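You operate a simulated robot arm through the tools that you are given. There is no shell and no other tool.

You are at the controls of a simulated robot arm. One attempt, no reset.

JOB
Weigh the red powder by difference as it goes into the glass beaker.
Fine: tare the full boat, tip it all in, put the empty boat back on the pan; damper stays open.
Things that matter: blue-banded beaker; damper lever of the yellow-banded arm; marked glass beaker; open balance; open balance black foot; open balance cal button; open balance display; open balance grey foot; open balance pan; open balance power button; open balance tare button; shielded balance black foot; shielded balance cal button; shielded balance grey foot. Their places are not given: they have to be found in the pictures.

The check looks at the end state, three seconds after you hand in, the way a careful person would. Anything else that was tipped, shoved, dropped, spilled or broken makes it a failure.

ROBOT AND FRAMES
A 6-joint arm with a two-finger parallel gripper, fixed in place. Base frame: the origin is at the foot of the arm, x ahead of it, y to its left, z up. Lengths are in mm, angles in degrees, forces in N, time in s.
With the tool pointing down near the work surface it reaches from about 320 to 700 mm from the base axis. Its first joint turns from -166.0 to 166.0 degrees. Payload 4.1 kg.
The tool frame sits at the grasp point between the pads (the TCP): z along the fingers, y along the line on which they close. The tips reach 23 mm beyond it. Largest opening 94 mm; finger width 38, thickness 10; the body of the gripper, 54 by 96 mm, starts 39 mm behind the TCP.
Orientation is told as [roll, pitch, yaw] about the base's x, y, z axes, in that order, counted from this pose: with the fingers straight down and closing along the base's y, the tool's x points along the base's -x, its y along +y and its z along -z.

CONTROLS
- The arm moves only by the tool nudge_tool. Its argument "rows" is a list of rows, each a list of 7 numbers: the shift along the tool's x, y, z in units of 500 mm (1.0 is 500 mm), then the turn, a rotation vector about the tool's x, y, z in units of 180 degrees (1.0 is 180 degrees), then the closure in counts, from 0 (fully open) to 255 (shut). In form: [[tx, ty, tz, ax, ay, az, claw], ...]. A call has 1 to 20 rows; each row is the pose to reach, as a shift and turn from the pose commanded when the call began, along the tool's axes at that moment. A call with a number of a shift or a turn outside -1 to 1 is refused whole. Each row takes 0.2 s and may step no farther than 50 mm and 8.6 degrees from the row before; otherwise, or with a gripper value out of range, the whole call is refused. A pose out of reach is approached as far as the arm can. The call stops where the force on the tool passes 40 N (or 10 N more than at its start, if that is more) or the arm is blocked; 0.2 s more then pass. Each finger travels about 45 mm/s and halts on what it meets, pressing with about 35 N; the grip force reading is that of the motor and also rises with nothing between the fingers. The clock runs only during rows and for 0.2 s after the last one: add rows that repeat a pose to give the fingers time. The reply holds the time, the measured pose of the TCP, the force on the tool along the base axes, the opening and the grip force, in the units named above and with some noise, with the torque about the TCP (base axes, N m) and any sound that the robot's microphone picked up.
- Cameras (640 x 400 px; columns grow to the right, rows downward): "scene" is fixed at [54.2, 504.3, 1558.3]; the picture's right is [-0.74, -0.67, 0.00], its down [-0.57, 0.63, -0.54] and it looks along [0.36, -0.40, -0.84] (base axes); focal length 214 px, centre (320, 200). "wrist" rides on the gripper at [86, 16, -74] in the tool frame; the picture's right is [-0.18, 0.98, 0.00], its down [-0.58, -0.11, -0.81] and it looks along [-0.79, -0.15, 0.59] (tool axes); focal length 243 px, centre (320, 200).
- snapshot(camera): a new picture of that camera. The clock stands still meanwhile.
- move_column(by): slides the trunk up (or, below 0, down) by that many mm; the arm rides with it, the base frame stays. It gives what a move gives, with no picture.
- point_at(camera, pixels): for up to 12 pixels [column, row] of the newest picture of that camera ("zoom" is the newest enlarged one), the place [x, y, z] in the base frame of the surface seen there, good to about 3 mm, but the place of the scene camera against the robot may be out by one fixed shift of up to 12 mm in any direction. The clock stands still meanwhile.
- close_up(camera, box): a new picture of the part [left, top, right, bottom] of that camera's present view, enlarged. The clock stands still meanwhile.
- finish_job(): hands the job in; it is judged then, once.

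Open the gripper and draw the arm clear of the work before you hand the job in, unless the task says otherwise.

The tools are called after "Emit:" as name(argument=value, ...) on one line, values as JSON. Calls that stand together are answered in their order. nudge_tool: Moves the arm, as the interface text tells. Its arguments: {"type":"object","properties":{"rows":{"type":"array"}},"required":["rows"]} The other tools are called the same way: move_column (by) slides the trunk up or down; snapshot (camera) takes a picture; point_at (camera, pixels) gives the place of the surface under pixels of a picture; close_up (camera, box) takes an enlarged picture of a part of a camera's view; finish_job () hands the job in.

At the start:

```text
time_s: 0.0
ee_pos: [74.7, 356.2, 1267.2]
ee_rot: [0.1, 0.1, -0.1]
contact_force: [-0.6, 0.3, 0.1]
wrist_torque: [0.02, 0.01, 0.01]
finger_gap: 94.0
gripper_force: 0.1
trunk travel left (down, up): [-525.0, 65.0]
```

scene: 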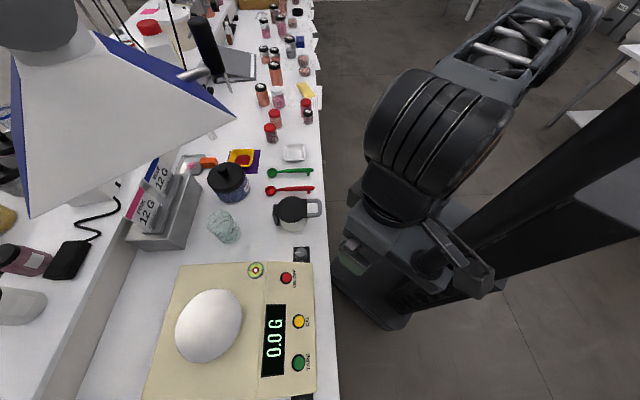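
wrist: 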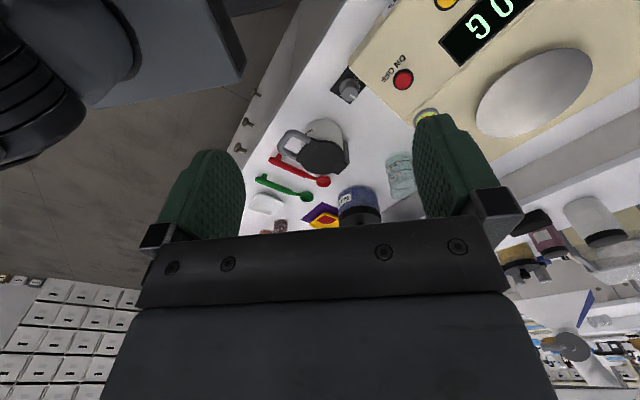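

The scene picture shows a bench with an open balance at about (235,330) and various items; the boat seems to be near (240,157) or (293,152). I'll enlarge the parts of the scene to identify everything.

Emit:
close_up(camera="scene", box=[180, 130, 340, 230])

Emit:
close_up(camera="scene", box=[120, 220, 360, 400])

Emit:
close_up(camera="scene", box=[200, 0, 340, 150])

Emit:
close_up(camera="scene", box=[0, 0, 260, 220])

```text
4.00 times, centred on (260, 180) of scene
```

zoom: 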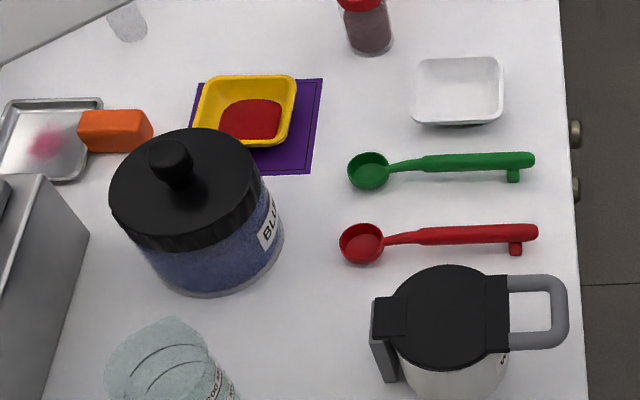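

```text
2.22 times, centred on (240, 310) of scene
```

zoom: 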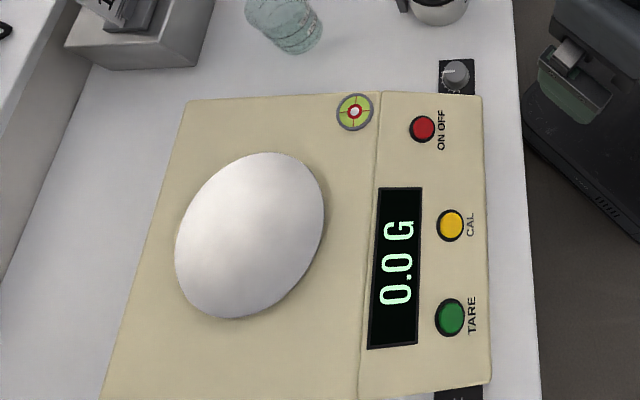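

```text
2.67 times, centred on (270, 75) of scene
```

zoom: 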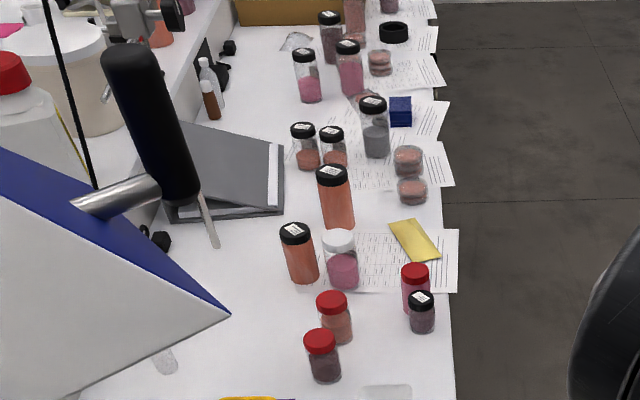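

```text
1.82 times, centred on (130, 110) of scene
```

zoom: 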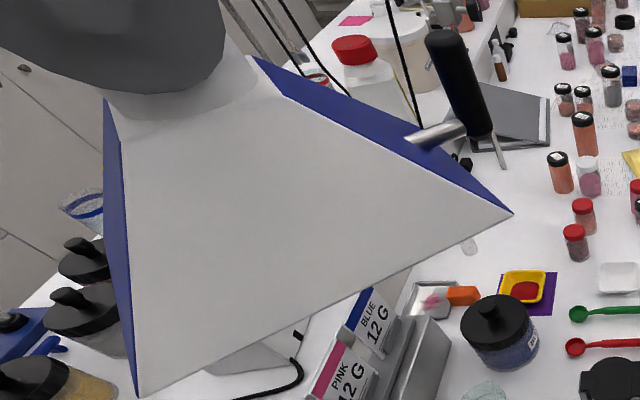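

The zooms show a yellow boat with red powder on a purple mat, a glass beaker near (223,228) and the balance with TARE at (298,362). I'll get 3D positions of the main things.

Emit:
snapshot(camera="scene")

Emit:
point_at(camera="scene", pixels=[[241, 158], [293, 152], [223, 226], [208, 325], [298, 362], [299, 321], [286, 278], [256, 270], [302, 255], [275, 340], [270, 200], [229, 178]])

Emit:
close_up(camera="scene", box=[192, 190, 256, 250])

Emit:
close_up(camera="scene", box=[220, 140, 270, 180])

Emit:
close_up(camera="scene", box=[236, 240, 332, 300])

```text
taken
```

scene: 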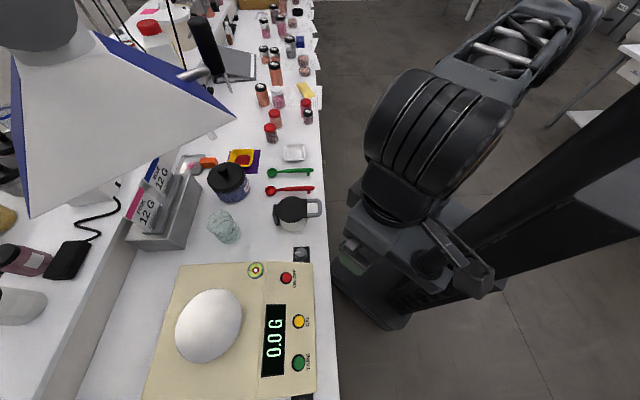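

```text
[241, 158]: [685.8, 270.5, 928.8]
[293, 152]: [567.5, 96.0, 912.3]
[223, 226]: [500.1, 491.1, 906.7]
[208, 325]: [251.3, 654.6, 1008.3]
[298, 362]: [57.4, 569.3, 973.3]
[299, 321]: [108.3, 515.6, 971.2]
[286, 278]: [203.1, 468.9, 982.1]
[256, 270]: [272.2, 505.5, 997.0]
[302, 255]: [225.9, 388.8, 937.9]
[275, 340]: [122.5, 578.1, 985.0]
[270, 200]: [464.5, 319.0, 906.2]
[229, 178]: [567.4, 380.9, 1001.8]
```

```text
6.67 times, centred on (224, 220) of scene
```

zoom: 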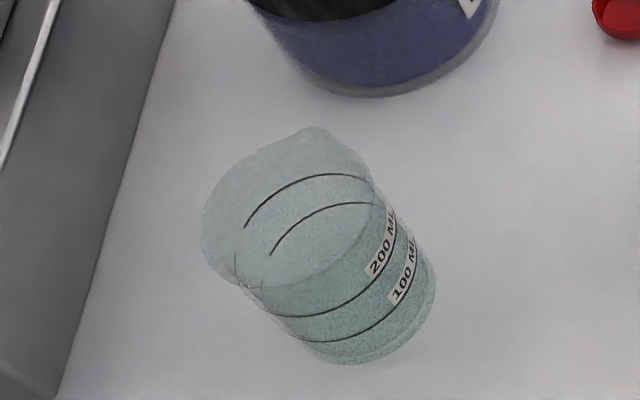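

```text
10.00 times, centred on (245, 160) of scene
```

zoom: 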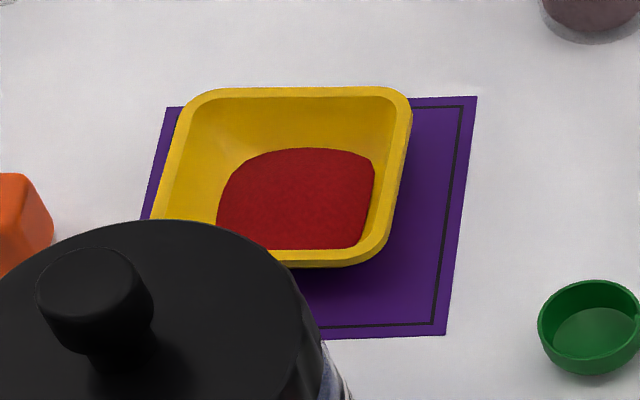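

```text
6.67 times, centred on (284, 270) of scene
```

zoom: 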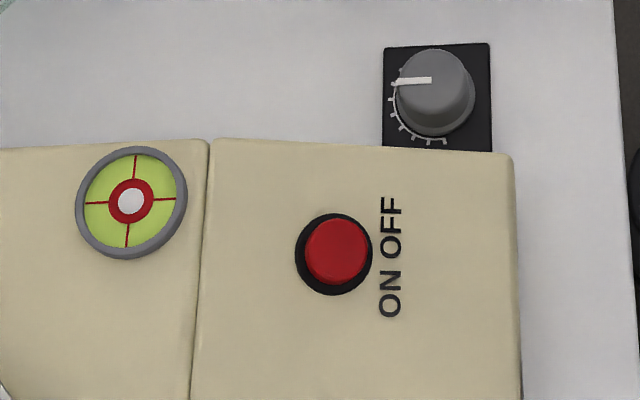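

The bubble is centred in its ring and the display reads 0.0 G, so the balance is level and ready. I'll measure the boat's rim and floor in an enlarged picture.

Emit:
close_up(camera="scene", box=[220, 140, 270, 180])

Emit:
point_at(camera="zoom", pixels=[[192, 102], [300, 92], [398, 96], [400, 170], [370, 248], [300, 258], [170, 190], [310, 200], [340, 170], [250, 130], [430, 250], [468, 104]])

Emit:
close_up(camera="scene", box=[192, 190, 256, 250])

Emit:
point_at(camera="zoom", pixels=[[310, 130], [215, 200], [215, 250], [300, 330], [370, 190], [310, 355], [425, 300], [395, 240], [300, 230], [260, 180], [240, 280], [480, 330]])

```text
10.00 times, centred on (245, 160) of scene
```

zoom: 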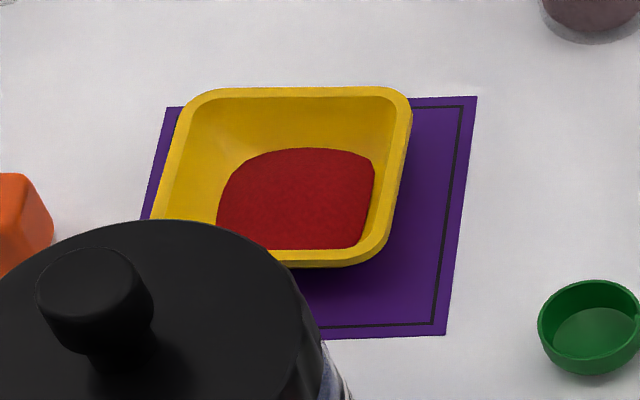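

```text
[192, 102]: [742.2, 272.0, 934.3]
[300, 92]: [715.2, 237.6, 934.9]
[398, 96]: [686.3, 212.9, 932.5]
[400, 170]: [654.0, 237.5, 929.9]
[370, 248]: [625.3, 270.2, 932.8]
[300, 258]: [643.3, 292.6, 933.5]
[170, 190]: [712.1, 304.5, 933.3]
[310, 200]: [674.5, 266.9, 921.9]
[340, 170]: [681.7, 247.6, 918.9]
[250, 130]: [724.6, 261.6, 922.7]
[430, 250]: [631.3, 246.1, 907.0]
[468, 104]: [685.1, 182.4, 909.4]
```

```text
6.67 times, centred on (224, 220) of scene
```

zoom: 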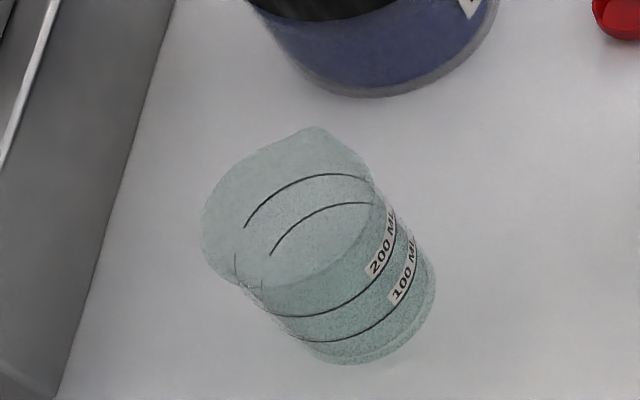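

```text
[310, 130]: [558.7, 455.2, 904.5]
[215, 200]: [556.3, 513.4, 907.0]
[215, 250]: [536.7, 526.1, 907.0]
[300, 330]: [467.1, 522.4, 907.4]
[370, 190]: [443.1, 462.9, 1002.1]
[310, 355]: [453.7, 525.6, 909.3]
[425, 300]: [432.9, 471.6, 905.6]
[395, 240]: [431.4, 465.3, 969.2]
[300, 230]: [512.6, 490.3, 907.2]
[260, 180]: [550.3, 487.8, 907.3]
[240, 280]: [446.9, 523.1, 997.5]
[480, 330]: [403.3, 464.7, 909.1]
```

The boat is a square of about 83 mm, rotated about 45°, centred near (684,271) with its rim at z≈934; the beaker stands near (447,495) with its rim at about z 1000. Now I'll check obstacles: the hood, jar, card stand, and the pan's extents.

Emit:
point_at(camera="scene", pixels=[[233, 117], [40, 210], [95, 30], [150, 110], [200, 75], [170, 185], [170, 225], [205, 45], [60, 50], [180, 340], [240, 300], [212, 325]])

Emit:
close_up(camera="scene", box=[140, 280, 260, 370])

Emit:
point_at(camera="zoom", pixels=[[190, 220], [540, 80], [430, 50], [290, 420], [365, 240], [360, 20], [120, 200], [500, 350], [330, 430], [545, 200], [200, 300], [450, 330]])

Emit:
close_up(camera="scene", box=[260, 290, 340, 400])

Emit:
point_at(camera="zoom", pixels=[[320, 262], [322, 116], [320, 290], [300, 262], [340, 262], [260, 200], [360, 200], [320, 390], [420, 200], [380, 350], [320, 235], [250, 300]])

```text
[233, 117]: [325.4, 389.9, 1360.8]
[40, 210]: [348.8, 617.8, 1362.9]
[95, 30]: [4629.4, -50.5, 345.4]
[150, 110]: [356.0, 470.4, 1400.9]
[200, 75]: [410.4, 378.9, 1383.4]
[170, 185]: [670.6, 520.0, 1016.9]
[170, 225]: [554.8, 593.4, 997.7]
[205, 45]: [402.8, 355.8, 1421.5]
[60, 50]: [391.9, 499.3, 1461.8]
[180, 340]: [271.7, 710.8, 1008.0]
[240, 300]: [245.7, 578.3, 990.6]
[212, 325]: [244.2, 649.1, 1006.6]
```

```text
4.44 times, centred on (200, 325) of scene
```

zoom: 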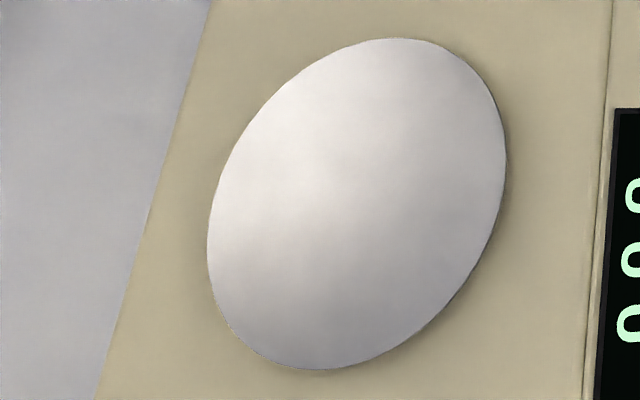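

```text
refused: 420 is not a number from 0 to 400
```

```text
3.64 times, centred on (300, 345) of scene
```

zoom: 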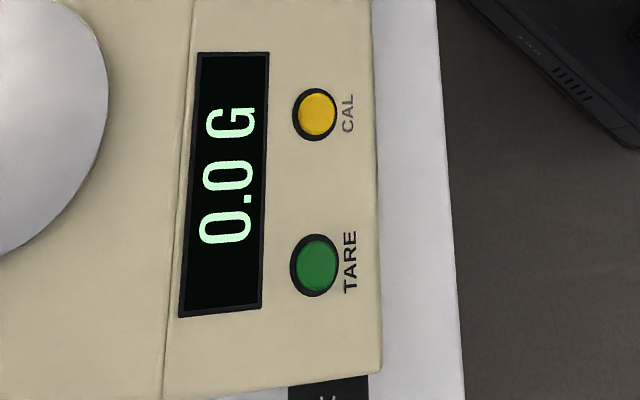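

```text
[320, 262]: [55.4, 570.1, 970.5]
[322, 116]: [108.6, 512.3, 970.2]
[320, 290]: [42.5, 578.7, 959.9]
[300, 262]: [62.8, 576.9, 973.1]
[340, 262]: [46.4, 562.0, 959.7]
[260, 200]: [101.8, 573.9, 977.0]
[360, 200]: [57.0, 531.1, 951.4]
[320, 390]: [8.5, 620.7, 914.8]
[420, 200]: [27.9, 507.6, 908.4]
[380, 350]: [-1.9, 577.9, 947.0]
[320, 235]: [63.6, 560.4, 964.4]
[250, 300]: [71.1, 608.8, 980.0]
```

The hood's lower rim is at about z 1360, right over the beaker area, and the balance panel slopes toward the robot. I'll probe where the arm's own links are so I can choose a trunk height that keeps the elbow clear of the hood.

Emit:
point_at(camera="scene", pixels=[[420, 130], [500, 45], [560, 20], [400, 200], [600, 150], [450, 260], [380, 290], [480, 100], [400, 90], [560, 200], [470, 280], [350, 250]])

Emit:
snapshot(camera="wrist")

Emit:
point_at(camera="wrist", pixels=[[325, 215], [315, 130], [295, 175], [358, 200], [398, 170], [536, 90], [348, 88], [580, 345], [540, 300], [200, 60], [60, 60], [266, 205]])

```text
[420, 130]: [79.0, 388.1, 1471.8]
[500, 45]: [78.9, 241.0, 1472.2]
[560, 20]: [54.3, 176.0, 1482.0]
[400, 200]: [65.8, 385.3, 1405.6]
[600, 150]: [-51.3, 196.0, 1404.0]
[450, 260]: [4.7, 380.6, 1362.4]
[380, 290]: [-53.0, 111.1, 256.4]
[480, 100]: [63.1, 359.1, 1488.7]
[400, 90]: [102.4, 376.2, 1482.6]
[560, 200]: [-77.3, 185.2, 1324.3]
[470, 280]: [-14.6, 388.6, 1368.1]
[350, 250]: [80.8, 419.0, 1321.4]
```

```text
taken
```

wrist: 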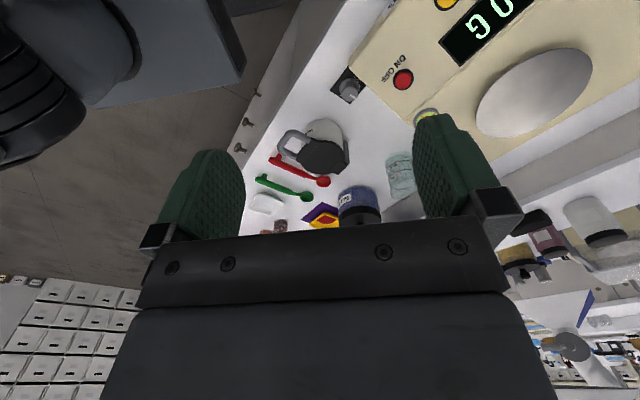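

```text
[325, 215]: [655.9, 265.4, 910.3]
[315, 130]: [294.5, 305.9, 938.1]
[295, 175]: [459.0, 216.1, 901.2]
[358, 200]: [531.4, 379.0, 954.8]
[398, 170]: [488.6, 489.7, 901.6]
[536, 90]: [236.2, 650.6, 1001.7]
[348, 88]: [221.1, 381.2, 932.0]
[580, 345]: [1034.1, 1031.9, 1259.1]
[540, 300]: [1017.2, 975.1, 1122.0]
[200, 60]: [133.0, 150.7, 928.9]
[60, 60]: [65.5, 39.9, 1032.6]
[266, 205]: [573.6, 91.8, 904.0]
```

The wrist view gives the bench at about z 902 (scene camera reads about 5 mm high), and the arm's wrist sits about 205 mm above the TCP. I'll lower the trunk by 150 mm, which is free space below the tool, and look again.

Emit:
move_column(by=-150)

Emit:
snapshot(camera="scene")

Emit:
snapshot(camera="wrist")

```text
time_s: 1.8
ee_pos: [73.7, 356.0, 1117.5]
ee_rot: [0.1, -0.1, 0.0]
contact_force: [0.4, 0.7, 0.2]
wrist_torque: [0.0, 0.02, 0.0]
finger_gap: 93.9
gripper_force: 0.1
trunk travel left (down, up): [-375.0, 215.0]
```

```text
taken
```

scene: 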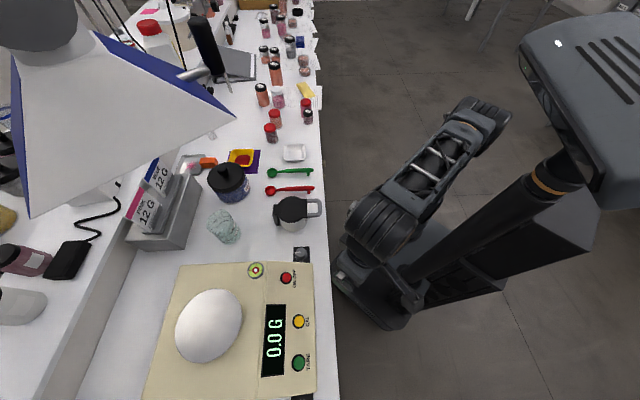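

```text
taken
```

wrist: 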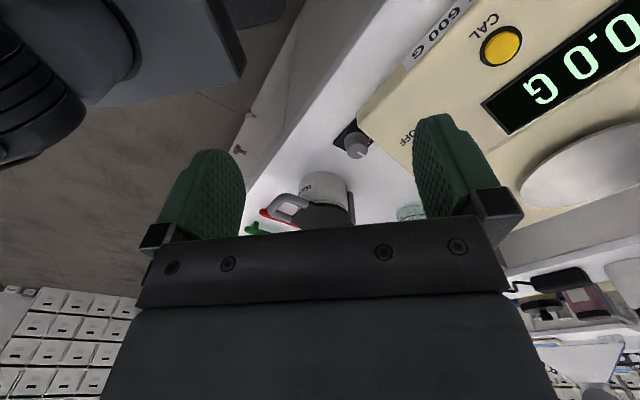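

Now more of the arm is visible, including a bar with an orange band at (548,182) and a big box at (590,90). I'll find where those are.

Emit:
point_at(camera="scene", pixels=[[590, 90], [550, 180], [480, 250], [490, 110], [430, 180], [380, 225], [350, 290], [400, 300], [540, 50], [410, 285], [460, 160], [580, 230]])

Emit:
close_up(camera="scene", box=[330, 0, 640, 340])

```text
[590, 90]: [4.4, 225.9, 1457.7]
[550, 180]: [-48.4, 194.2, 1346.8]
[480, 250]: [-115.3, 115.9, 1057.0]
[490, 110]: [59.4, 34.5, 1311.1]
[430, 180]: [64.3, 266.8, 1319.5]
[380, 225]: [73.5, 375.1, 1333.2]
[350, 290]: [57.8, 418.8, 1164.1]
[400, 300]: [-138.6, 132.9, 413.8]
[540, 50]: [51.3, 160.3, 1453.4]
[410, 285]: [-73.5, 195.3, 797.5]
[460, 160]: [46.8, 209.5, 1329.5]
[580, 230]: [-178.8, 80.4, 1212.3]
```

```text
1.18 times, centred on (485, 170) of scene
```

zoom: 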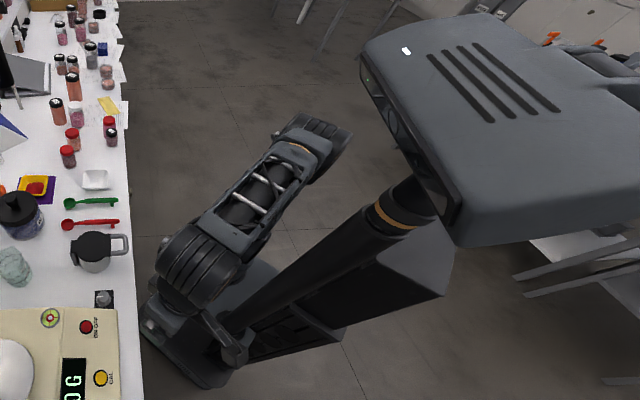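

The arm rides together with its mast and head; bench items stay put. Before moving, I'll check the heights of the kettle, jar, spoons and bottles near the paths.

Emit:
point_at(camera="scene", pixels=[[290, 205], [277, 210], [312, 207], [228, 168], [215, 178], [246, 180], [271, 127], [276, 114], [272, 172], [308, 171], [270, 191], [308, 189]])

Emit:
close_up(camera="scene", box=[120, 140, 220, 260])

Emit:
point_at(camera="zoom", pixels=[[320, 60], [255, 20], [230, 190], [150, 230], [340, 200], [420, 60], [480, 90], [250, 330], [380, 300], [290, 150], [80, 330], [200, 120]])

```text
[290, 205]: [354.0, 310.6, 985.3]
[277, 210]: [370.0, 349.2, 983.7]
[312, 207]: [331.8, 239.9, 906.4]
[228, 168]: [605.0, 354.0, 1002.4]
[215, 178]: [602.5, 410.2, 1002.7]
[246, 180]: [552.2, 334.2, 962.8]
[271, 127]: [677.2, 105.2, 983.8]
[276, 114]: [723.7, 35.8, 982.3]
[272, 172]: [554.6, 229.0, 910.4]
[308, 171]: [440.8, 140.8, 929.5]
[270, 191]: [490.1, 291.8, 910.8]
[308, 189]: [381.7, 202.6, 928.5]
```

```text
3.33 times, centred on (170, 200) of scene
```

zoom: 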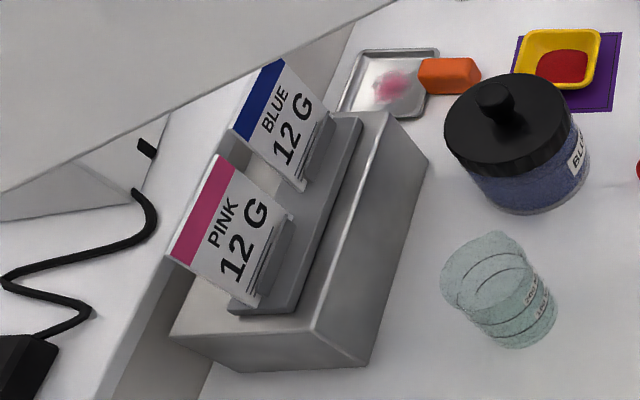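

```text
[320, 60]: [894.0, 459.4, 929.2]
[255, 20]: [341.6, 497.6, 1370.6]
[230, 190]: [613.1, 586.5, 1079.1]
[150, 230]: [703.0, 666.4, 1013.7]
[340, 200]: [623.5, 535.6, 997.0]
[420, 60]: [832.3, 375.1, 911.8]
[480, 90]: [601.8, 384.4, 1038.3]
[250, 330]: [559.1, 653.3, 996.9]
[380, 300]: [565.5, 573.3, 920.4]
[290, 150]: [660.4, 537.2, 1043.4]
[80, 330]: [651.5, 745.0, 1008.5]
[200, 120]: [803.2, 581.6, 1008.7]
```

Jar lid is at z≈997 (knob ≈1033) around (600,384), kettle lid z≈980 at (354,310); bench around the boat is free on the robot side. I'll swing the tool to (560,200,1060), leaning 50° back towards the robot with the camera on top, so it looks down at the boat.

Emit:
nudge_tool(rows=[[-0.04863, -0.0156, 0.00575, -0.015945, 0.00686, 0.034195, 0], [-0.09726, -0.0312, 0.0115, -0.03189, 0.01372, 0.06839, 0], [-0.14589, -0.0468, 0.01725, -0.047835, 0.02058, 0.102585, 0], [-0.19452, -0.0624, 0.023, -0.06378, 0.02744, 0.13678, 0], [-0.24315, -0.078, 0.02875, -0.079725, 0.0343, 0.170975, 0], [-0.29178, -0.0936, 0.0345, -0.09567, 0.04116, 0.20517, 0], [-0.34041, -0.1092, 0.04025, -0.111615, 0.04802, 0.239365, 0], [-0.38904, -0.1248, 0.046, -0.12756, 0.05488, 0.27356, 0], [-0.43767, -0.1404, 0.05175, -0.143505, 0.06174, 0.307755, 0], [-0.4863, -0.156, 0.0575, -0.15945, 0.0686, 0.34195, 0], [-0.53493, -0.1716, 0.06325, -0.175395, 0.07546, 0.376145, 0], [-0.58356, -0.1872, 0.069, -0.19134, 0.08232, 0.41034, 0], [-0.63219, -0.2028, 0.07475, -0.207285, 0.08918, 0.444535, 0], [-0.68082, -0.2184, 0.0805, -0.22323, 0.09604, 0.47873, 0], [-0.72945, -0.234, 0.08625, -0.239175, 0.1029, 0.512925, 0], [-0.77808, -0.2496, 0.092, -0.25512, 0.10976, 0.54712, 0], [-0.82671, -0.2652, 0.09775, -0.271065, 0.11662, 0.581315, 0], [-0.87534, -0.2808, 0.1035, -0.28701, 0.12348, 0.61551, 0], [-0.92397, -0.2964, 0.10925, -0.302955, 0.13034, 0.649705, 0], [-0.9726, -0.312, 0.115, -0.3189, 0.1372, 0.6839, 0]])

Emit:
snapshot(camera="wrist")

Emit:
snapshot(camera="scene")

```text
time_s: 6.0
ee_pos: [559.8, 200.6, 1060.8]
ee_rot: [-0.1, 50.1, -133.6]
contact_force: [-0.4, 0.0, 0.3]
wrist_torque: [-0.01, 0.01, -0.01]
finger_gap: 94.2
gripper_force: 0.1
trunk travel left (down, up): [-375.0, 215.0]
```

```text
taken
```

wrist: 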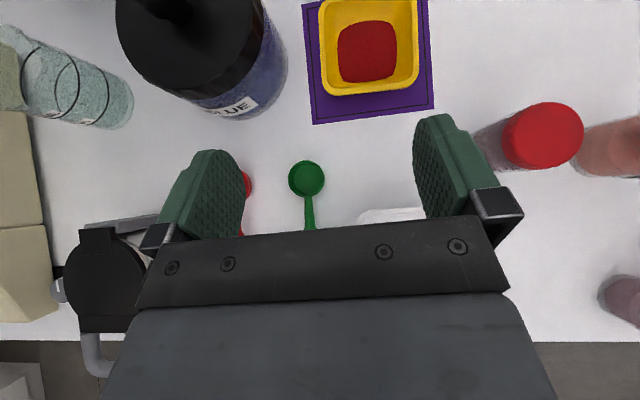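

```text
taken
```

scene: 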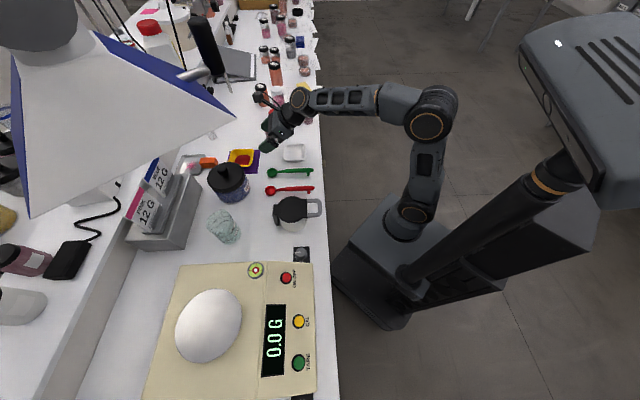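

The pose was reached exactly, and the wrist camera now shows the boat at about (368,48) square to the picture. I'll enlarge it and measure its rim corners.

Emit:
close_up(camera="wrist", box=[290, 0, 450, 130])

Emit:
point_at(camera="zoom", pixels=[[125, 20], [128, 150], [128, 330], [160, 378], [320, 366], [480, 350], [512, 300], [505, 150], [498, 10], [320, 200], [320, 330], [160, 200]])

```text
3.08 times, centred on (370, 65) of wrist
```

zoom: 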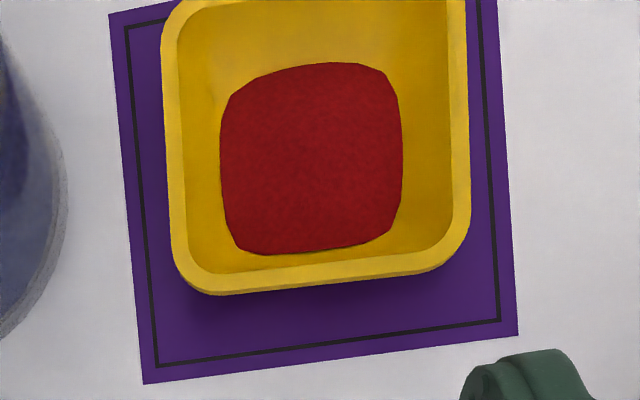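

```text
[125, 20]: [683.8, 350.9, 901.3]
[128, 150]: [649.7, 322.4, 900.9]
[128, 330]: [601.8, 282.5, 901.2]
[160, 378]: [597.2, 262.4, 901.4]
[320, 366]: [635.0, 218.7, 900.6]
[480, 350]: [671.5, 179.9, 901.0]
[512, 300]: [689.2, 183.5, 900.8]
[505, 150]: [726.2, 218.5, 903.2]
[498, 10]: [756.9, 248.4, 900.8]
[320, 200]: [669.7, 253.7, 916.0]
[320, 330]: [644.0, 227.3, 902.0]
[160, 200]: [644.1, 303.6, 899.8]
```

Rim edges in this zoom run at about x=168 (left), x=466 (right) and y=285 (bottom). I'll measure points on the rim itself.

Emit:
point_at(camera="zoom", pixels=[[168, 60], [172, 120], [178, 220], [176, 180], [456, 40], [460, 100], [464, 180], [462, 220], [260, 287], [320, 282], [380, 276], [240, 283]])

Emit:
point_at(camera="zoom", pixels=[[164, 100], [168, 200], [180, 100], [186, 220], [452, 120], [456, 200], [466, 100], [300, 268], [300, 290], [310, 150], [310, 260], [420, 150]])

```text
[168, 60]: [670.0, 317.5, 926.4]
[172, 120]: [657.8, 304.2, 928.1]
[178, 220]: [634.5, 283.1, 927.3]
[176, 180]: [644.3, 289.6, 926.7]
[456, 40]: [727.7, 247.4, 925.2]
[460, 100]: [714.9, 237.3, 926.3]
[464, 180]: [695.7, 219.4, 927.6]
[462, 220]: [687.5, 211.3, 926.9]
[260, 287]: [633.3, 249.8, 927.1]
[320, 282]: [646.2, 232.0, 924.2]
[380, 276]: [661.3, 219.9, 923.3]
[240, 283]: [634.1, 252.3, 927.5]
```

```text
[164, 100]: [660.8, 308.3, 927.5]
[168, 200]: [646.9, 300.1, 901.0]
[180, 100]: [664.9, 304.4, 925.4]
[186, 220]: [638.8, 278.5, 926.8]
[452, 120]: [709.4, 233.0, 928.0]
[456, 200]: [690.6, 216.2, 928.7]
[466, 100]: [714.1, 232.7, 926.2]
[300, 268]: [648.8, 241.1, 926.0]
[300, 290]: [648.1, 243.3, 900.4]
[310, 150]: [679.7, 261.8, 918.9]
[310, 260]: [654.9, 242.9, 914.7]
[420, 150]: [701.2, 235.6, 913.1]
```

The boat's rim (z≈927) measures about 92 mm outside, so it can't be spanned; I'll pinch its near (robot-side) wall instead, at about (648,235). I rotate the tool to that grasp orientation at a standoff (620,209,1010), partly closing the fingers.

Emit:
nudge_tool(rows=[[-0.001086, 0.005329, 0.009829, 0.008636, -0.0099, -0.033679, 200], [-0.002172, 0.010658, 0.019658, 0.017272, -0.0198, -0.067358, 200], [-0.003258, 0.015987, 0.029487, 0.025908, -0.0297, -0.101037, 200], [-0.004344, 0.021316, 0.039316, 0.034544, -0.0396, -0.134716, 200], [-0.00543, 0.026645, 0.049145, 0.04318, -0.0495, -0.168395, 200], [-0.006516, 0.031974, 0.058974, 0.051816, -0.0594, -0.202074, 200], [-0.007602, 0.037303, 0.068803, 0.060452, -0.0693, -0.235753, 200], [-0.008688, 0.042632, 0.078632, 0.069088, -0.0792, -0.269432, 200], [-0.009774, 0.047961, 0.088461, 0.077724, -0.0891, -0.303111, 200], [-0.01086, 0.05329, 0.09829, 0.08636, -0.099, -0.33679, 200], [-0.011946, 0.058619, 0.108119, 0.094996, -0.1089, -0.370469, 200], [-0.013032, 0.063948, 0.117948, 0.103632, -0.1188, -0.404148, 200], [-0.014118, 0.069277, 0.127777, 0.112268, -0.1287, -0.437827, 200], [-0.0152, 0.0746, 0.1376, 0.1209, -0.1386, -0.4715, 200]])

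Emit:
snapshot(camera="wrist")

```text
time_s: 8.9
ee_pos: [621.4, 209.2, 1010.0]
ee_rot: [20.0, -0.1, -46.8]
contact_force: [0.3, -0.3, 0.0]
wrist_torque: [0.0, 0.02, 0.02]
finger_gap: 20.2
gripper_force: 0.1
trunk travel left (down, up): [-375.0, 215.0]
```

```text
taken
```

wrist: 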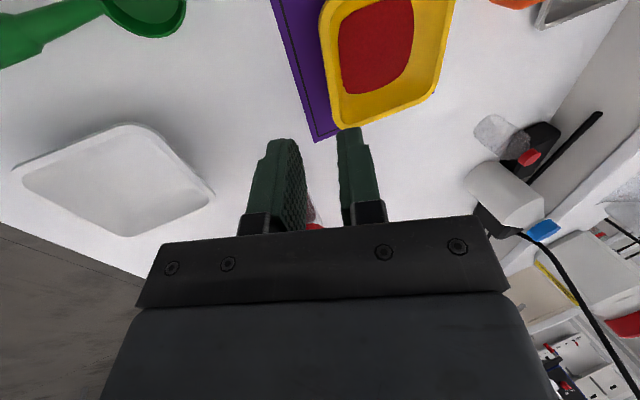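

The boat's near rim is visible at (385,110) and the fingers have a 20 mm gap. I'll enlarge the boat to measure the near rim and the wall slope.

Emit:
close_up(camera="wrist", box=[270, 0, 470, 140])

Emit:
point_at(camera="zoom", pixels=[[230, 395], [280, 385], [340, 360], [400, 335], [460, 310], [500, 280], [240, 375], [320, 350], [380, 325], [440, 300], [260, 330], [420, 240]])

```text
2.86 times, centred on (370, 70) of wrist
```

zoom: 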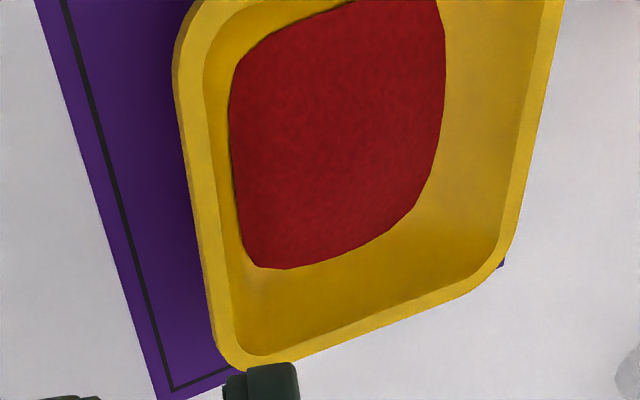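

```text
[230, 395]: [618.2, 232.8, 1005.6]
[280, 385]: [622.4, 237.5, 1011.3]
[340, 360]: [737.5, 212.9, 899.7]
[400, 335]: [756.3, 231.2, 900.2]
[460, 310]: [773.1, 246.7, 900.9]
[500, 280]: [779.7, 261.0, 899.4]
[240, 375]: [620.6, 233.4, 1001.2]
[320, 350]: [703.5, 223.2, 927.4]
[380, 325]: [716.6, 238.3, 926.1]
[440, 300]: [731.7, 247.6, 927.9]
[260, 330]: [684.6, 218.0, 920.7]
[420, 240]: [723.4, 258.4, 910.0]
```

In this rotated view the near wall is the left rim (x≈180–215 in the zoom). I'll sample that rim, its inner wall, and the powder.

Emit:
point_at(camera="zoom", pixels=[[186, 60], [190, 110], [198, 170], [205, 220], [212, 270], [222, 320], [212, 120], [222, 180], [230, 240], [222, 100], [235, 200], [300, 200]])

Emit:
point_at(camera="zoom", pixels=[[176, 90], [182, 130], [190, 180], [196, 200], [204, 200], [212, 200], [220, 200], [228, 200], [340, 100], [400, 100], [280, 60], [350, 230]])

Emit:
point_at(camera="zoom", pixels=[[350, 345], [350, 335], [350, 325], [350, 315], [350, 305], [350, 295], [350, 285], [350, 275], [350, 265], [350, 255], [350, 245], [350, 160]])

```text
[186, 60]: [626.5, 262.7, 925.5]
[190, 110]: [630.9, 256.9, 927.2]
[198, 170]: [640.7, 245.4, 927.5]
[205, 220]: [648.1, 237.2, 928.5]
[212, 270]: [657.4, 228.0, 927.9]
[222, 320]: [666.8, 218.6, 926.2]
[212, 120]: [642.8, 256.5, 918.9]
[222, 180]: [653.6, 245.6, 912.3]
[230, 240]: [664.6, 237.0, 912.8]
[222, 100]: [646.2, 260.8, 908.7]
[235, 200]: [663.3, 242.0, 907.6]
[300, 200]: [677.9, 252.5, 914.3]
```

```text
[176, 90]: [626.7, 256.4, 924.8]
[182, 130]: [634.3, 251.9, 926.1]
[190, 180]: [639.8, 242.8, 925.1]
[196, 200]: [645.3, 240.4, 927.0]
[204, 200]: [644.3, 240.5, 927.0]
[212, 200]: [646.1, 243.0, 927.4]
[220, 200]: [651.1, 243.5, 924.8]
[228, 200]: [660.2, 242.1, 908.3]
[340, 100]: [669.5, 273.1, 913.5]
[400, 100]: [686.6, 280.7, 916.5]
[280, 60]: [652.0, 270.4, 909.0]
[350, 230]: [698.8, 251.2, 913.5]
```

```text
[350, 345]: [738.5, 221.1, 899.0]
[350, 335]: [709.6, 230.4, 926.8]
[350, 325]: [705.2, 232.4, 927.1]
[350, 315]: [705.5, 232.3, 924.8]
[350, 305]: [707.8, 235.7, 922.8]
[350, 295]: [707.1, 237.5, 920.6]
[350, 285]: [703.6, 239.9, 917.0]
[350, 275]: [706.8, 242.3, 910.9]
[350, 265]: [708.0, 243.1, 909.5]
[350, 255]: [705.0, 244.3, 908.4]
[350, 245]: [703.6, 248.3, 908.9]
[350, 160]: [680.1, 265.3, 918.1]
```

Near rim runs along y'≈633–639 in bench-depth with rim z≈927, inner wall sloping about 21°, powder starts about 10 mm further in. I'll move to a pre-grasp 30 mm above the grasp along the finger direction and check the alignment.

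Emit:
nudge_tool(rows=[[-0.0001, 0.004, 0.0204, 0, 0, 0, 200], [-0.0002, 0.0081, 0.0408, 0, 0, 0, 200], [-0.0004, 0.0121, 0.0612, 0, 0, 0, 200], [-0.0005, 0.0162, 0.0816, 0, 0, 0, 200], [-0.0006, 0.0202, 0.102, 0, 0, 0, 200], [-0.0006, 0.0202, 0.102, 0, 0, 0, 200]])

Emit:
snapshot(camera="wrist")

Emit:
close_up(camera="wrist", box=[230, 80, 430, 240])

Emit:
close_up(camera="scene", box=[215, 120, 295, 180])

```text
time_s: 10.3
ee_pos: [640.3, 227.6, 965.2]
ee_rot: [20.0, 0.1, -46.9]
contact_force: [0.2, 1.5, 0.8]
wrist_torque: [0.0, 0.01, -0.02]
finger_gap: 20.2
gripper_force: 0.1
trunk travel left (down, up): [-375.0, 215.0]
```

```text
taken
```

wrist: 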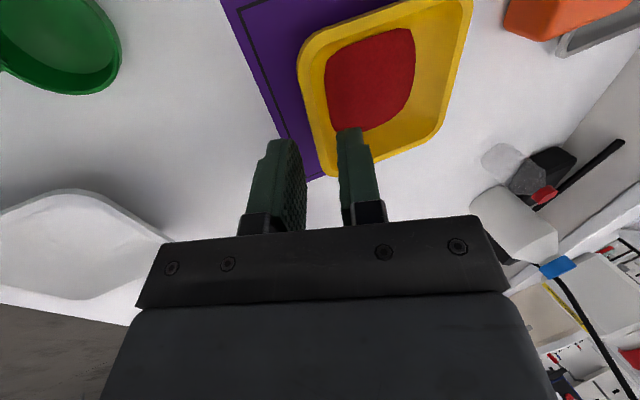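

```text
2.50 times, centred on (330, 160) of wrist
```

zoom: 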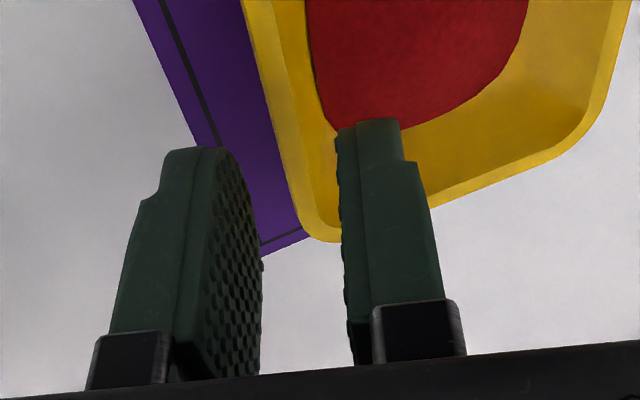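

```text
6.67 times, centred on (255, 150) of scene
```

zoom: 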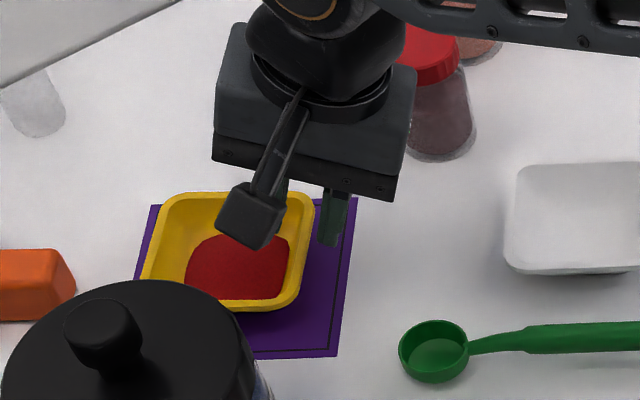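

The fingers straddle the near rim, which runs from (304,80) to (326,170) in the wrist picture. I'll re-measure the rim from this closer view before descending.

Emit:
point_at(camera="wrist", pixels=[[304, 70], [307, 85], [310, 100], [313, 115], [317, 135], [321, 155], [301, 75], [306, 105], [312, 135], [318, 110], [322, 130], [360, 60]])

Emit:
close_up(camera="wrist", box=[280, 40, 360, 90])

Emit:
point_at(camera="zoom", pixels=[[140, 200], [150, 200], [160, 200], [170, 200], [180, 200], [190, 200], [200, 200], [215, 200], [230, 200], [250, 200], [280, 200], [320, 200]])

```text
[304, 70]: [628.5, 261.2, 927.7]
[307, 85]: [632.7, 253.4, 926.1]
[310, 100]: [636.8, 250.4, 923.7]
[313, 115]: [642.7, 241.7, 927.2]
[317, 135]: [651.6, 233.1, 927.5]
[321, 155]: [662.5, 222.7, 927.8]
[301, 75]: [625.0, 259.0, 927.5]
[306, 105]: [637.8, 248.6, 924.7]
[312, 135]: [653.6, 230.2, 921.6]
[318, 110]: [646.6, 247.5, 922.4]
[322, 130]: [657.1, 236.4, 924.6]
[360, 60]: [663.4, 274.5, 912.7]
```

```text
8.00 times, centred on (320, 65) of wrist
```

zoom: 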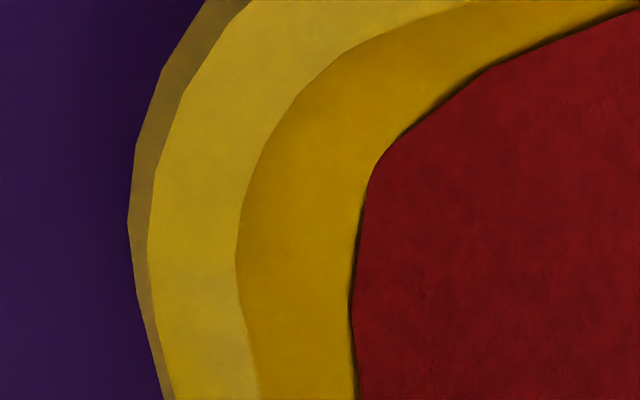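

```text
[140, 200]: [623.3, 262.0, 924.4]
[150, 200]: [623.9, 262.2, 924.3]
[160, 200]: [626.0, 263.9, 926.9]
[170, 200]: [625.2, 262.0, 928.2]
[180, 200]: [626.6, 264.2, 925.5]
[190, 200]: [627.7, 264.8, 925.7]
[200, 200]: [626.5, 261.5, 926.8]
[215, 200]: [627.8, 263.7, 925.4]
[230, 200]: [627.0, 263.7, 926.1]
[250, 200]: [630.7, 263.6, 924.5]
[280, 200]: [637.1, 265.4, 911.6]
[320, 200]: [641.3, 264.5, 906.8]
```

Rim mid is at depth-coordinate ≈636, matching my finger plane (636.8 at rim height). I'll descend 30 mm along the finger axis and look before closing.

Emit:
nudge_tool(rows=[[0, 0, 0.01, 0, 0, 0, 200], [0, 0, 0.02, 0, 0, 0, 200], [0, 0, 0.03, 0, 0, 0, 200], [0, 0, 0.04, 0, 0, 0, 200], [0, 0, 0.05, 0, 0, 0, 200], [0, 0, 0.055, 0, 0, 0, 200], [0, 0, 0.06, 0, 0, 0, 200], [0, 0, 0.06, 0, 0, 0, 200]])

Emit:
snapshot(camera="wrist")

Emit:
close_up(camera="wrist", box=[230, 80, 430, 240])

Emit:
close_up(camera="scene", box=[215, 120, 295, 180])

```text
time_s: 12.2
ee_pos: [648.8, 235.7, 938.4]
ee_rot: [20.0, 0.0, -46.9]
contact_force: [-0.7, -0.2, -0.7]
wrist_torque: [-0.03, 0.02, 0.01]
finger_gap: 20.0
gripper_force: 0.0
trunk travel left (down, up): [-375.0, 215.0]
```

```text
taken
```

wrist: 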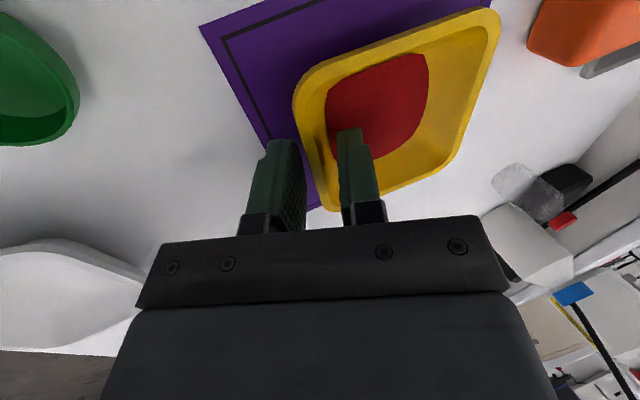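

```text
2.50 times, centred on (330, 160) of wrist
```

zoom: 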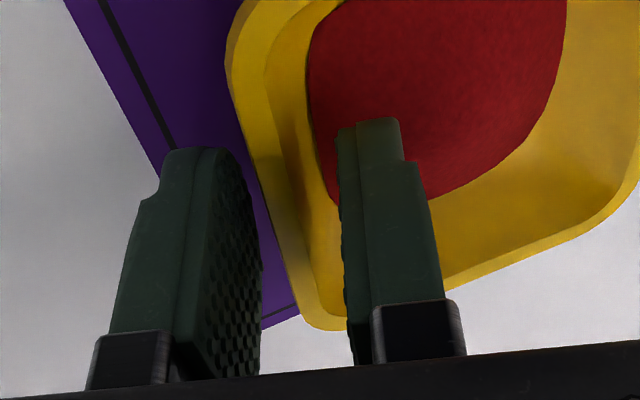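

```text
6.67 times, centred on (255, 150) of scene
```

zoom: 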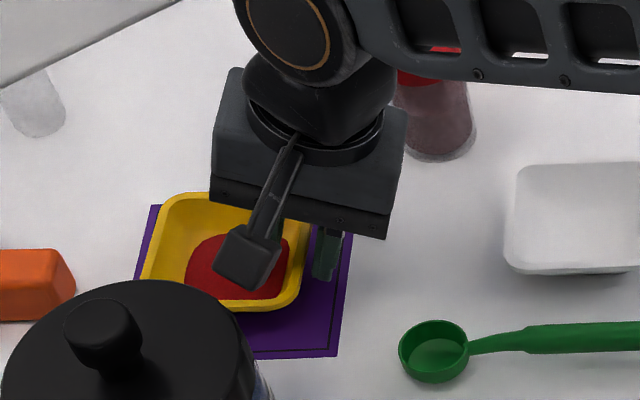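

The wall sits between the two pads (rim passing at (290,250) in the zoom between pads at 260 and 345), and the powder is untouched. I'll close slowly on the wall.

Emit:
nudge_tool(rows=[[0, 0, 0, 0, 0, 0, 206], [0, 0, 0, 0, 0, 0, 212], [0, 0, 0, 0, 0, 0, 218], [0, 0, 0, 0, 0, 0, 223], [0, 0, 0, 0, 0, 0, 228], [0, 0, 0, 0, 0, 0, 233], [0, 0, 0, 0, 0, 0, 238], [0, 0, 0, 0, 0, 0, 243], [0, 0, 0, 0, 0, 0, 248], [0, 0, 0, 0, 0, 0, 255], [0, 0, 0, 0, 0, 0, 255], [0, 0, 0, 0, 0, 0, 255]])

Emit:
snapshot(camera="wrist")

Emit:
close_up(camera="wrist", box=[230, 80, 430, 240])

Emit:
close_up(camera="scene", box=[215, 120, 295, 180])

```text
time_s: 14.8
ee_pos: [647.2, 235.9, 938.5]
ee_rot: [20.1, 0.0, -46.9]
contact_force: [1.7, 0.9, 5.9]
wrist_torque: [0.36, -0.38, -0.04]
finger_gap: 1.9
gripper_force: 35.1
trunk travel left (down, up): [-375.0, 215.0]
```

```text
taken
```

wrist: 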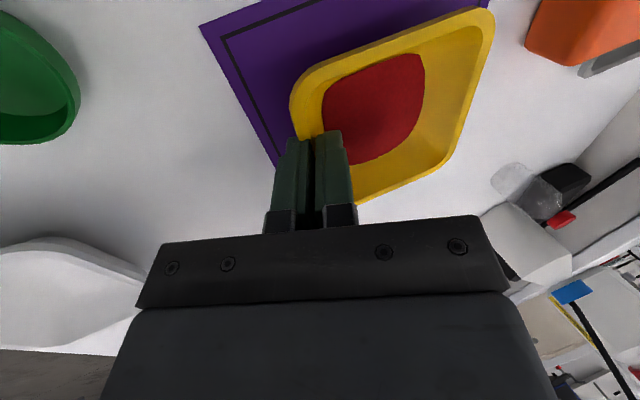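

```text
2.50 times, centred on (330, 160) of wrist
```

zoom: 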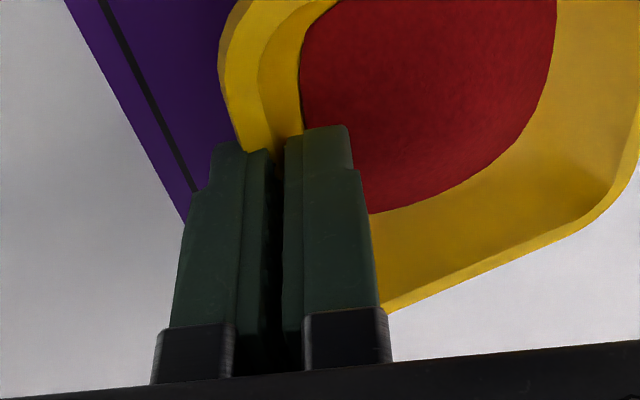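

```text
6.67 times, centred on (255, 150) of scene
```

zoom: 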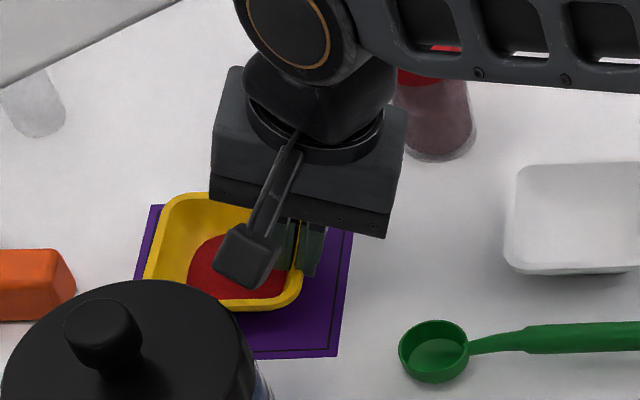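

The grip reads 35 N on a 1.9 mm wall with the powder still level. I'll lift slowly by 8 mm and check that the boat comes along level.

Emit:
nudge_tool(rows=[[0, 0.00137, -0.00376, 0, 0, 0, 255], [0, 0.00274, -0.00752, 0, 0, 0, 255], [0, 0.00411, -0.01128, 0, 0, 0, 255], [0, 0.00547, -0.01504, 0, 0, 0, 255], [0, 0.00547, -0.01504, 0, 0, 0, 255]])

Emit:
close_up(camera="scene", box=[215, 120, 295, 180])

Emit:
snapshot(camera="wrist")

```text
time_s: 15.9
ee_pos: [647.6, 235.2, 945.5]
ee_rot: [19.9, -0.1, -47.0]
contact_force: [-0.7, -0.4, -0.4]
wrist_torque: [-0.01, 0.0, 0.0]
finger_gap: 1.7
gripper_force: 35.0
trunk travel left (down, up): [-375.0, 215.0]
```

```text
6.67 times, centred on (255, 150) of scene
```

zoom: 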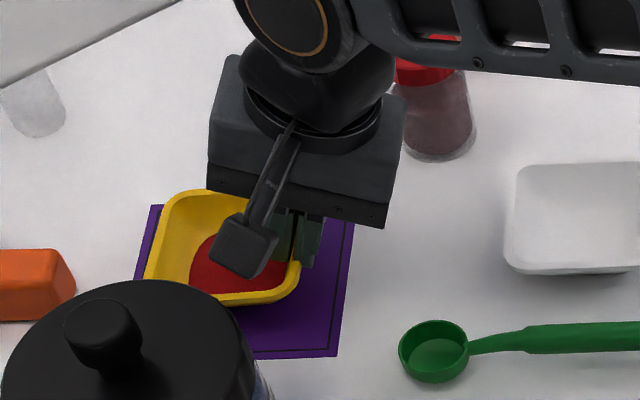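

```text
taken
```

wrist: 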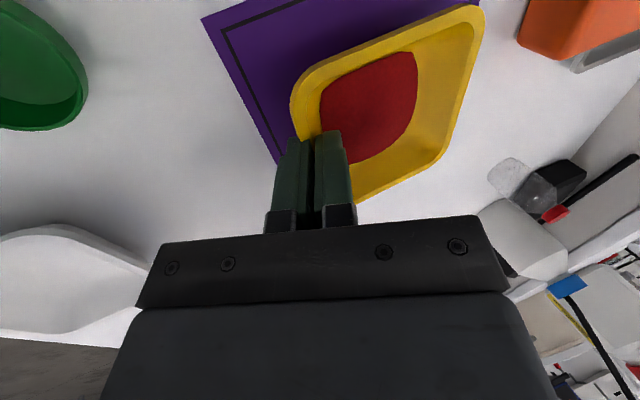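

The boat appears to follow. I'll measure the rim heights around the boat to verify it's lifted and how level it is.

Emit:
point_at(camera="wrist", pixels=[[298, 95], [296, 108], [320, 72], [360, 52], [400, 36], [440, 18], [475, 15], [464, 70], [450, 120], [430, 155], [390, 180], [365, 193]])

Emit:
point_at(camera="wrist", pixels=[[360, 90], [390, 70], [380, 120], [420, 110], [440, 80], [410, 150], [330, 100], [410, 60], [250, 60], [270, 100], [560, 120], [200, 250]])

```text
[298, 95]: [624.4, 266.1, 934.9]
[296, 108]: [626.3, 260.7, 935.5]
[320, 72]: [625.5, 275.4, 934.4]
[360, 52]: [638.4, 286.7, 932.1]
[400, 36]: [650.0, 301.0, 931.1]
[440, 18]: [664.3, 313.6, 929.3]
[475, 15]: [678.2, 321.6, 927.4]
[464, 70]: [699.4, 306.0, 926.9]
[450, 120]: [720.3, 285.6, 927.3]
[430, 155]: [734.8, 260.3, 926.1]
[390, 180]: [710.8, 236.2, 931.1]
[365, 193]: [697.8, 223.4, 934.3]
```

```text
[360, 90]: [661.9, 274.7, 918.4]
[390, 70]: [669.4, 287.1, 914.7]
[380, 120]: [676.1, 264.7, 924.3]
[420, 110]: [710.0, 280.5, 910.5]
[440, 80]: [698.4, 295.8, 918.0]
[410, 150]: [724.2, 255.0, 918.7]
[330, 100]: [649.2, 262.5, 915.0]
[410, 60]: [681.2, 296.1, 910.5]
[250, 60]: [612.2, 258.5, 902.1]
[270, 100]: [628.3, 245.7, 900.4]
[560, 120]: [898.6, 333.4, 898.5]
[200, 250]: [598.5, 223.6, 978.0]
```

Near rim is at z≈935 while the far rim is still at ≈927 – the boat is tilted about 5° (the wall aligning flush with the pads). I'll lift another 8 mm and measure whether that angle stays constant.

Emit:
nudge_tool(rows=[[0, 0.00137, -0.00376, 0, 0, 0, 255], [0, 0.00274, -0.00752, 0, 0, 0, 255], [0, 0.00411, -0.01128, 0, 0, 0, 255], [0, 0.00547, -0.01504, 0, 0, 0, 255], [0, 0.00547, -0.01504, 0, 0, 0, 255]])

Emit:
snapshot(camera="wrist")

Emit:
point_at(camera="wrist", pixels=[[298, 95], [296, 108], [320, 72], [360, 52], [400, 36], [440, 18], [473, 15], [464, 65], [448, 120], [428, 155], [390, 180], [365, 193]])

```text
time_s: 17.1
ee_pos: [648.2, 234.1, 953.2]
ee_rot: [20.0, 0.1, -46.9]
contact_force: [0.3, -0.1, -1.1]
wrist_torque: [0.0, -0.01, 0.02]
finger_gap: 1.6
gripper_force: 35.2
trunk travel left (down, up): [-375.0, 215.0]
```

```text
taken
```

wrist: 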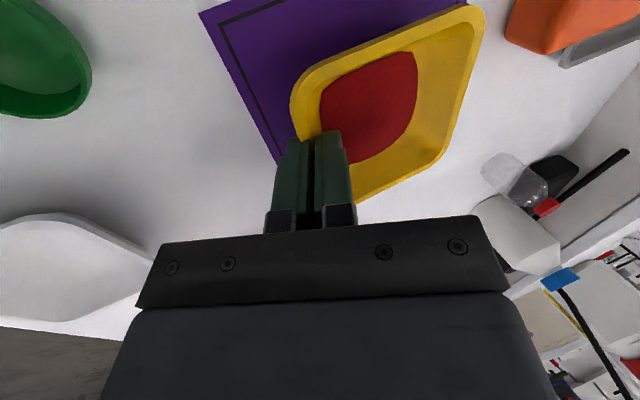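

```text
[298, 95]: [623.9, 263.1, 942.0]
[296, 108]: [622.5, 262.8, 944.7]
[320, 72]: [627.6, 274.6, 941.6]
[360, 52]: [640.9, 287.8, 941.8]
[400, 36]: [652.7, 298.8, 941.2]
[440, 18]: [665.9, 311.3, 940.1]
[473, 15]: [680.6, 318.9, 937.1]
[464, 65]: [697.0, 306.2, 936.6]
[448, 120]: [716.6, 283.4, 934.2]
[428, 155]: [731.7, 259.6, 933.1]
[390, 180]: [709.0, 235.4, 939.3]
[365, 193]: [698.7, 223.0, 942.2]
```

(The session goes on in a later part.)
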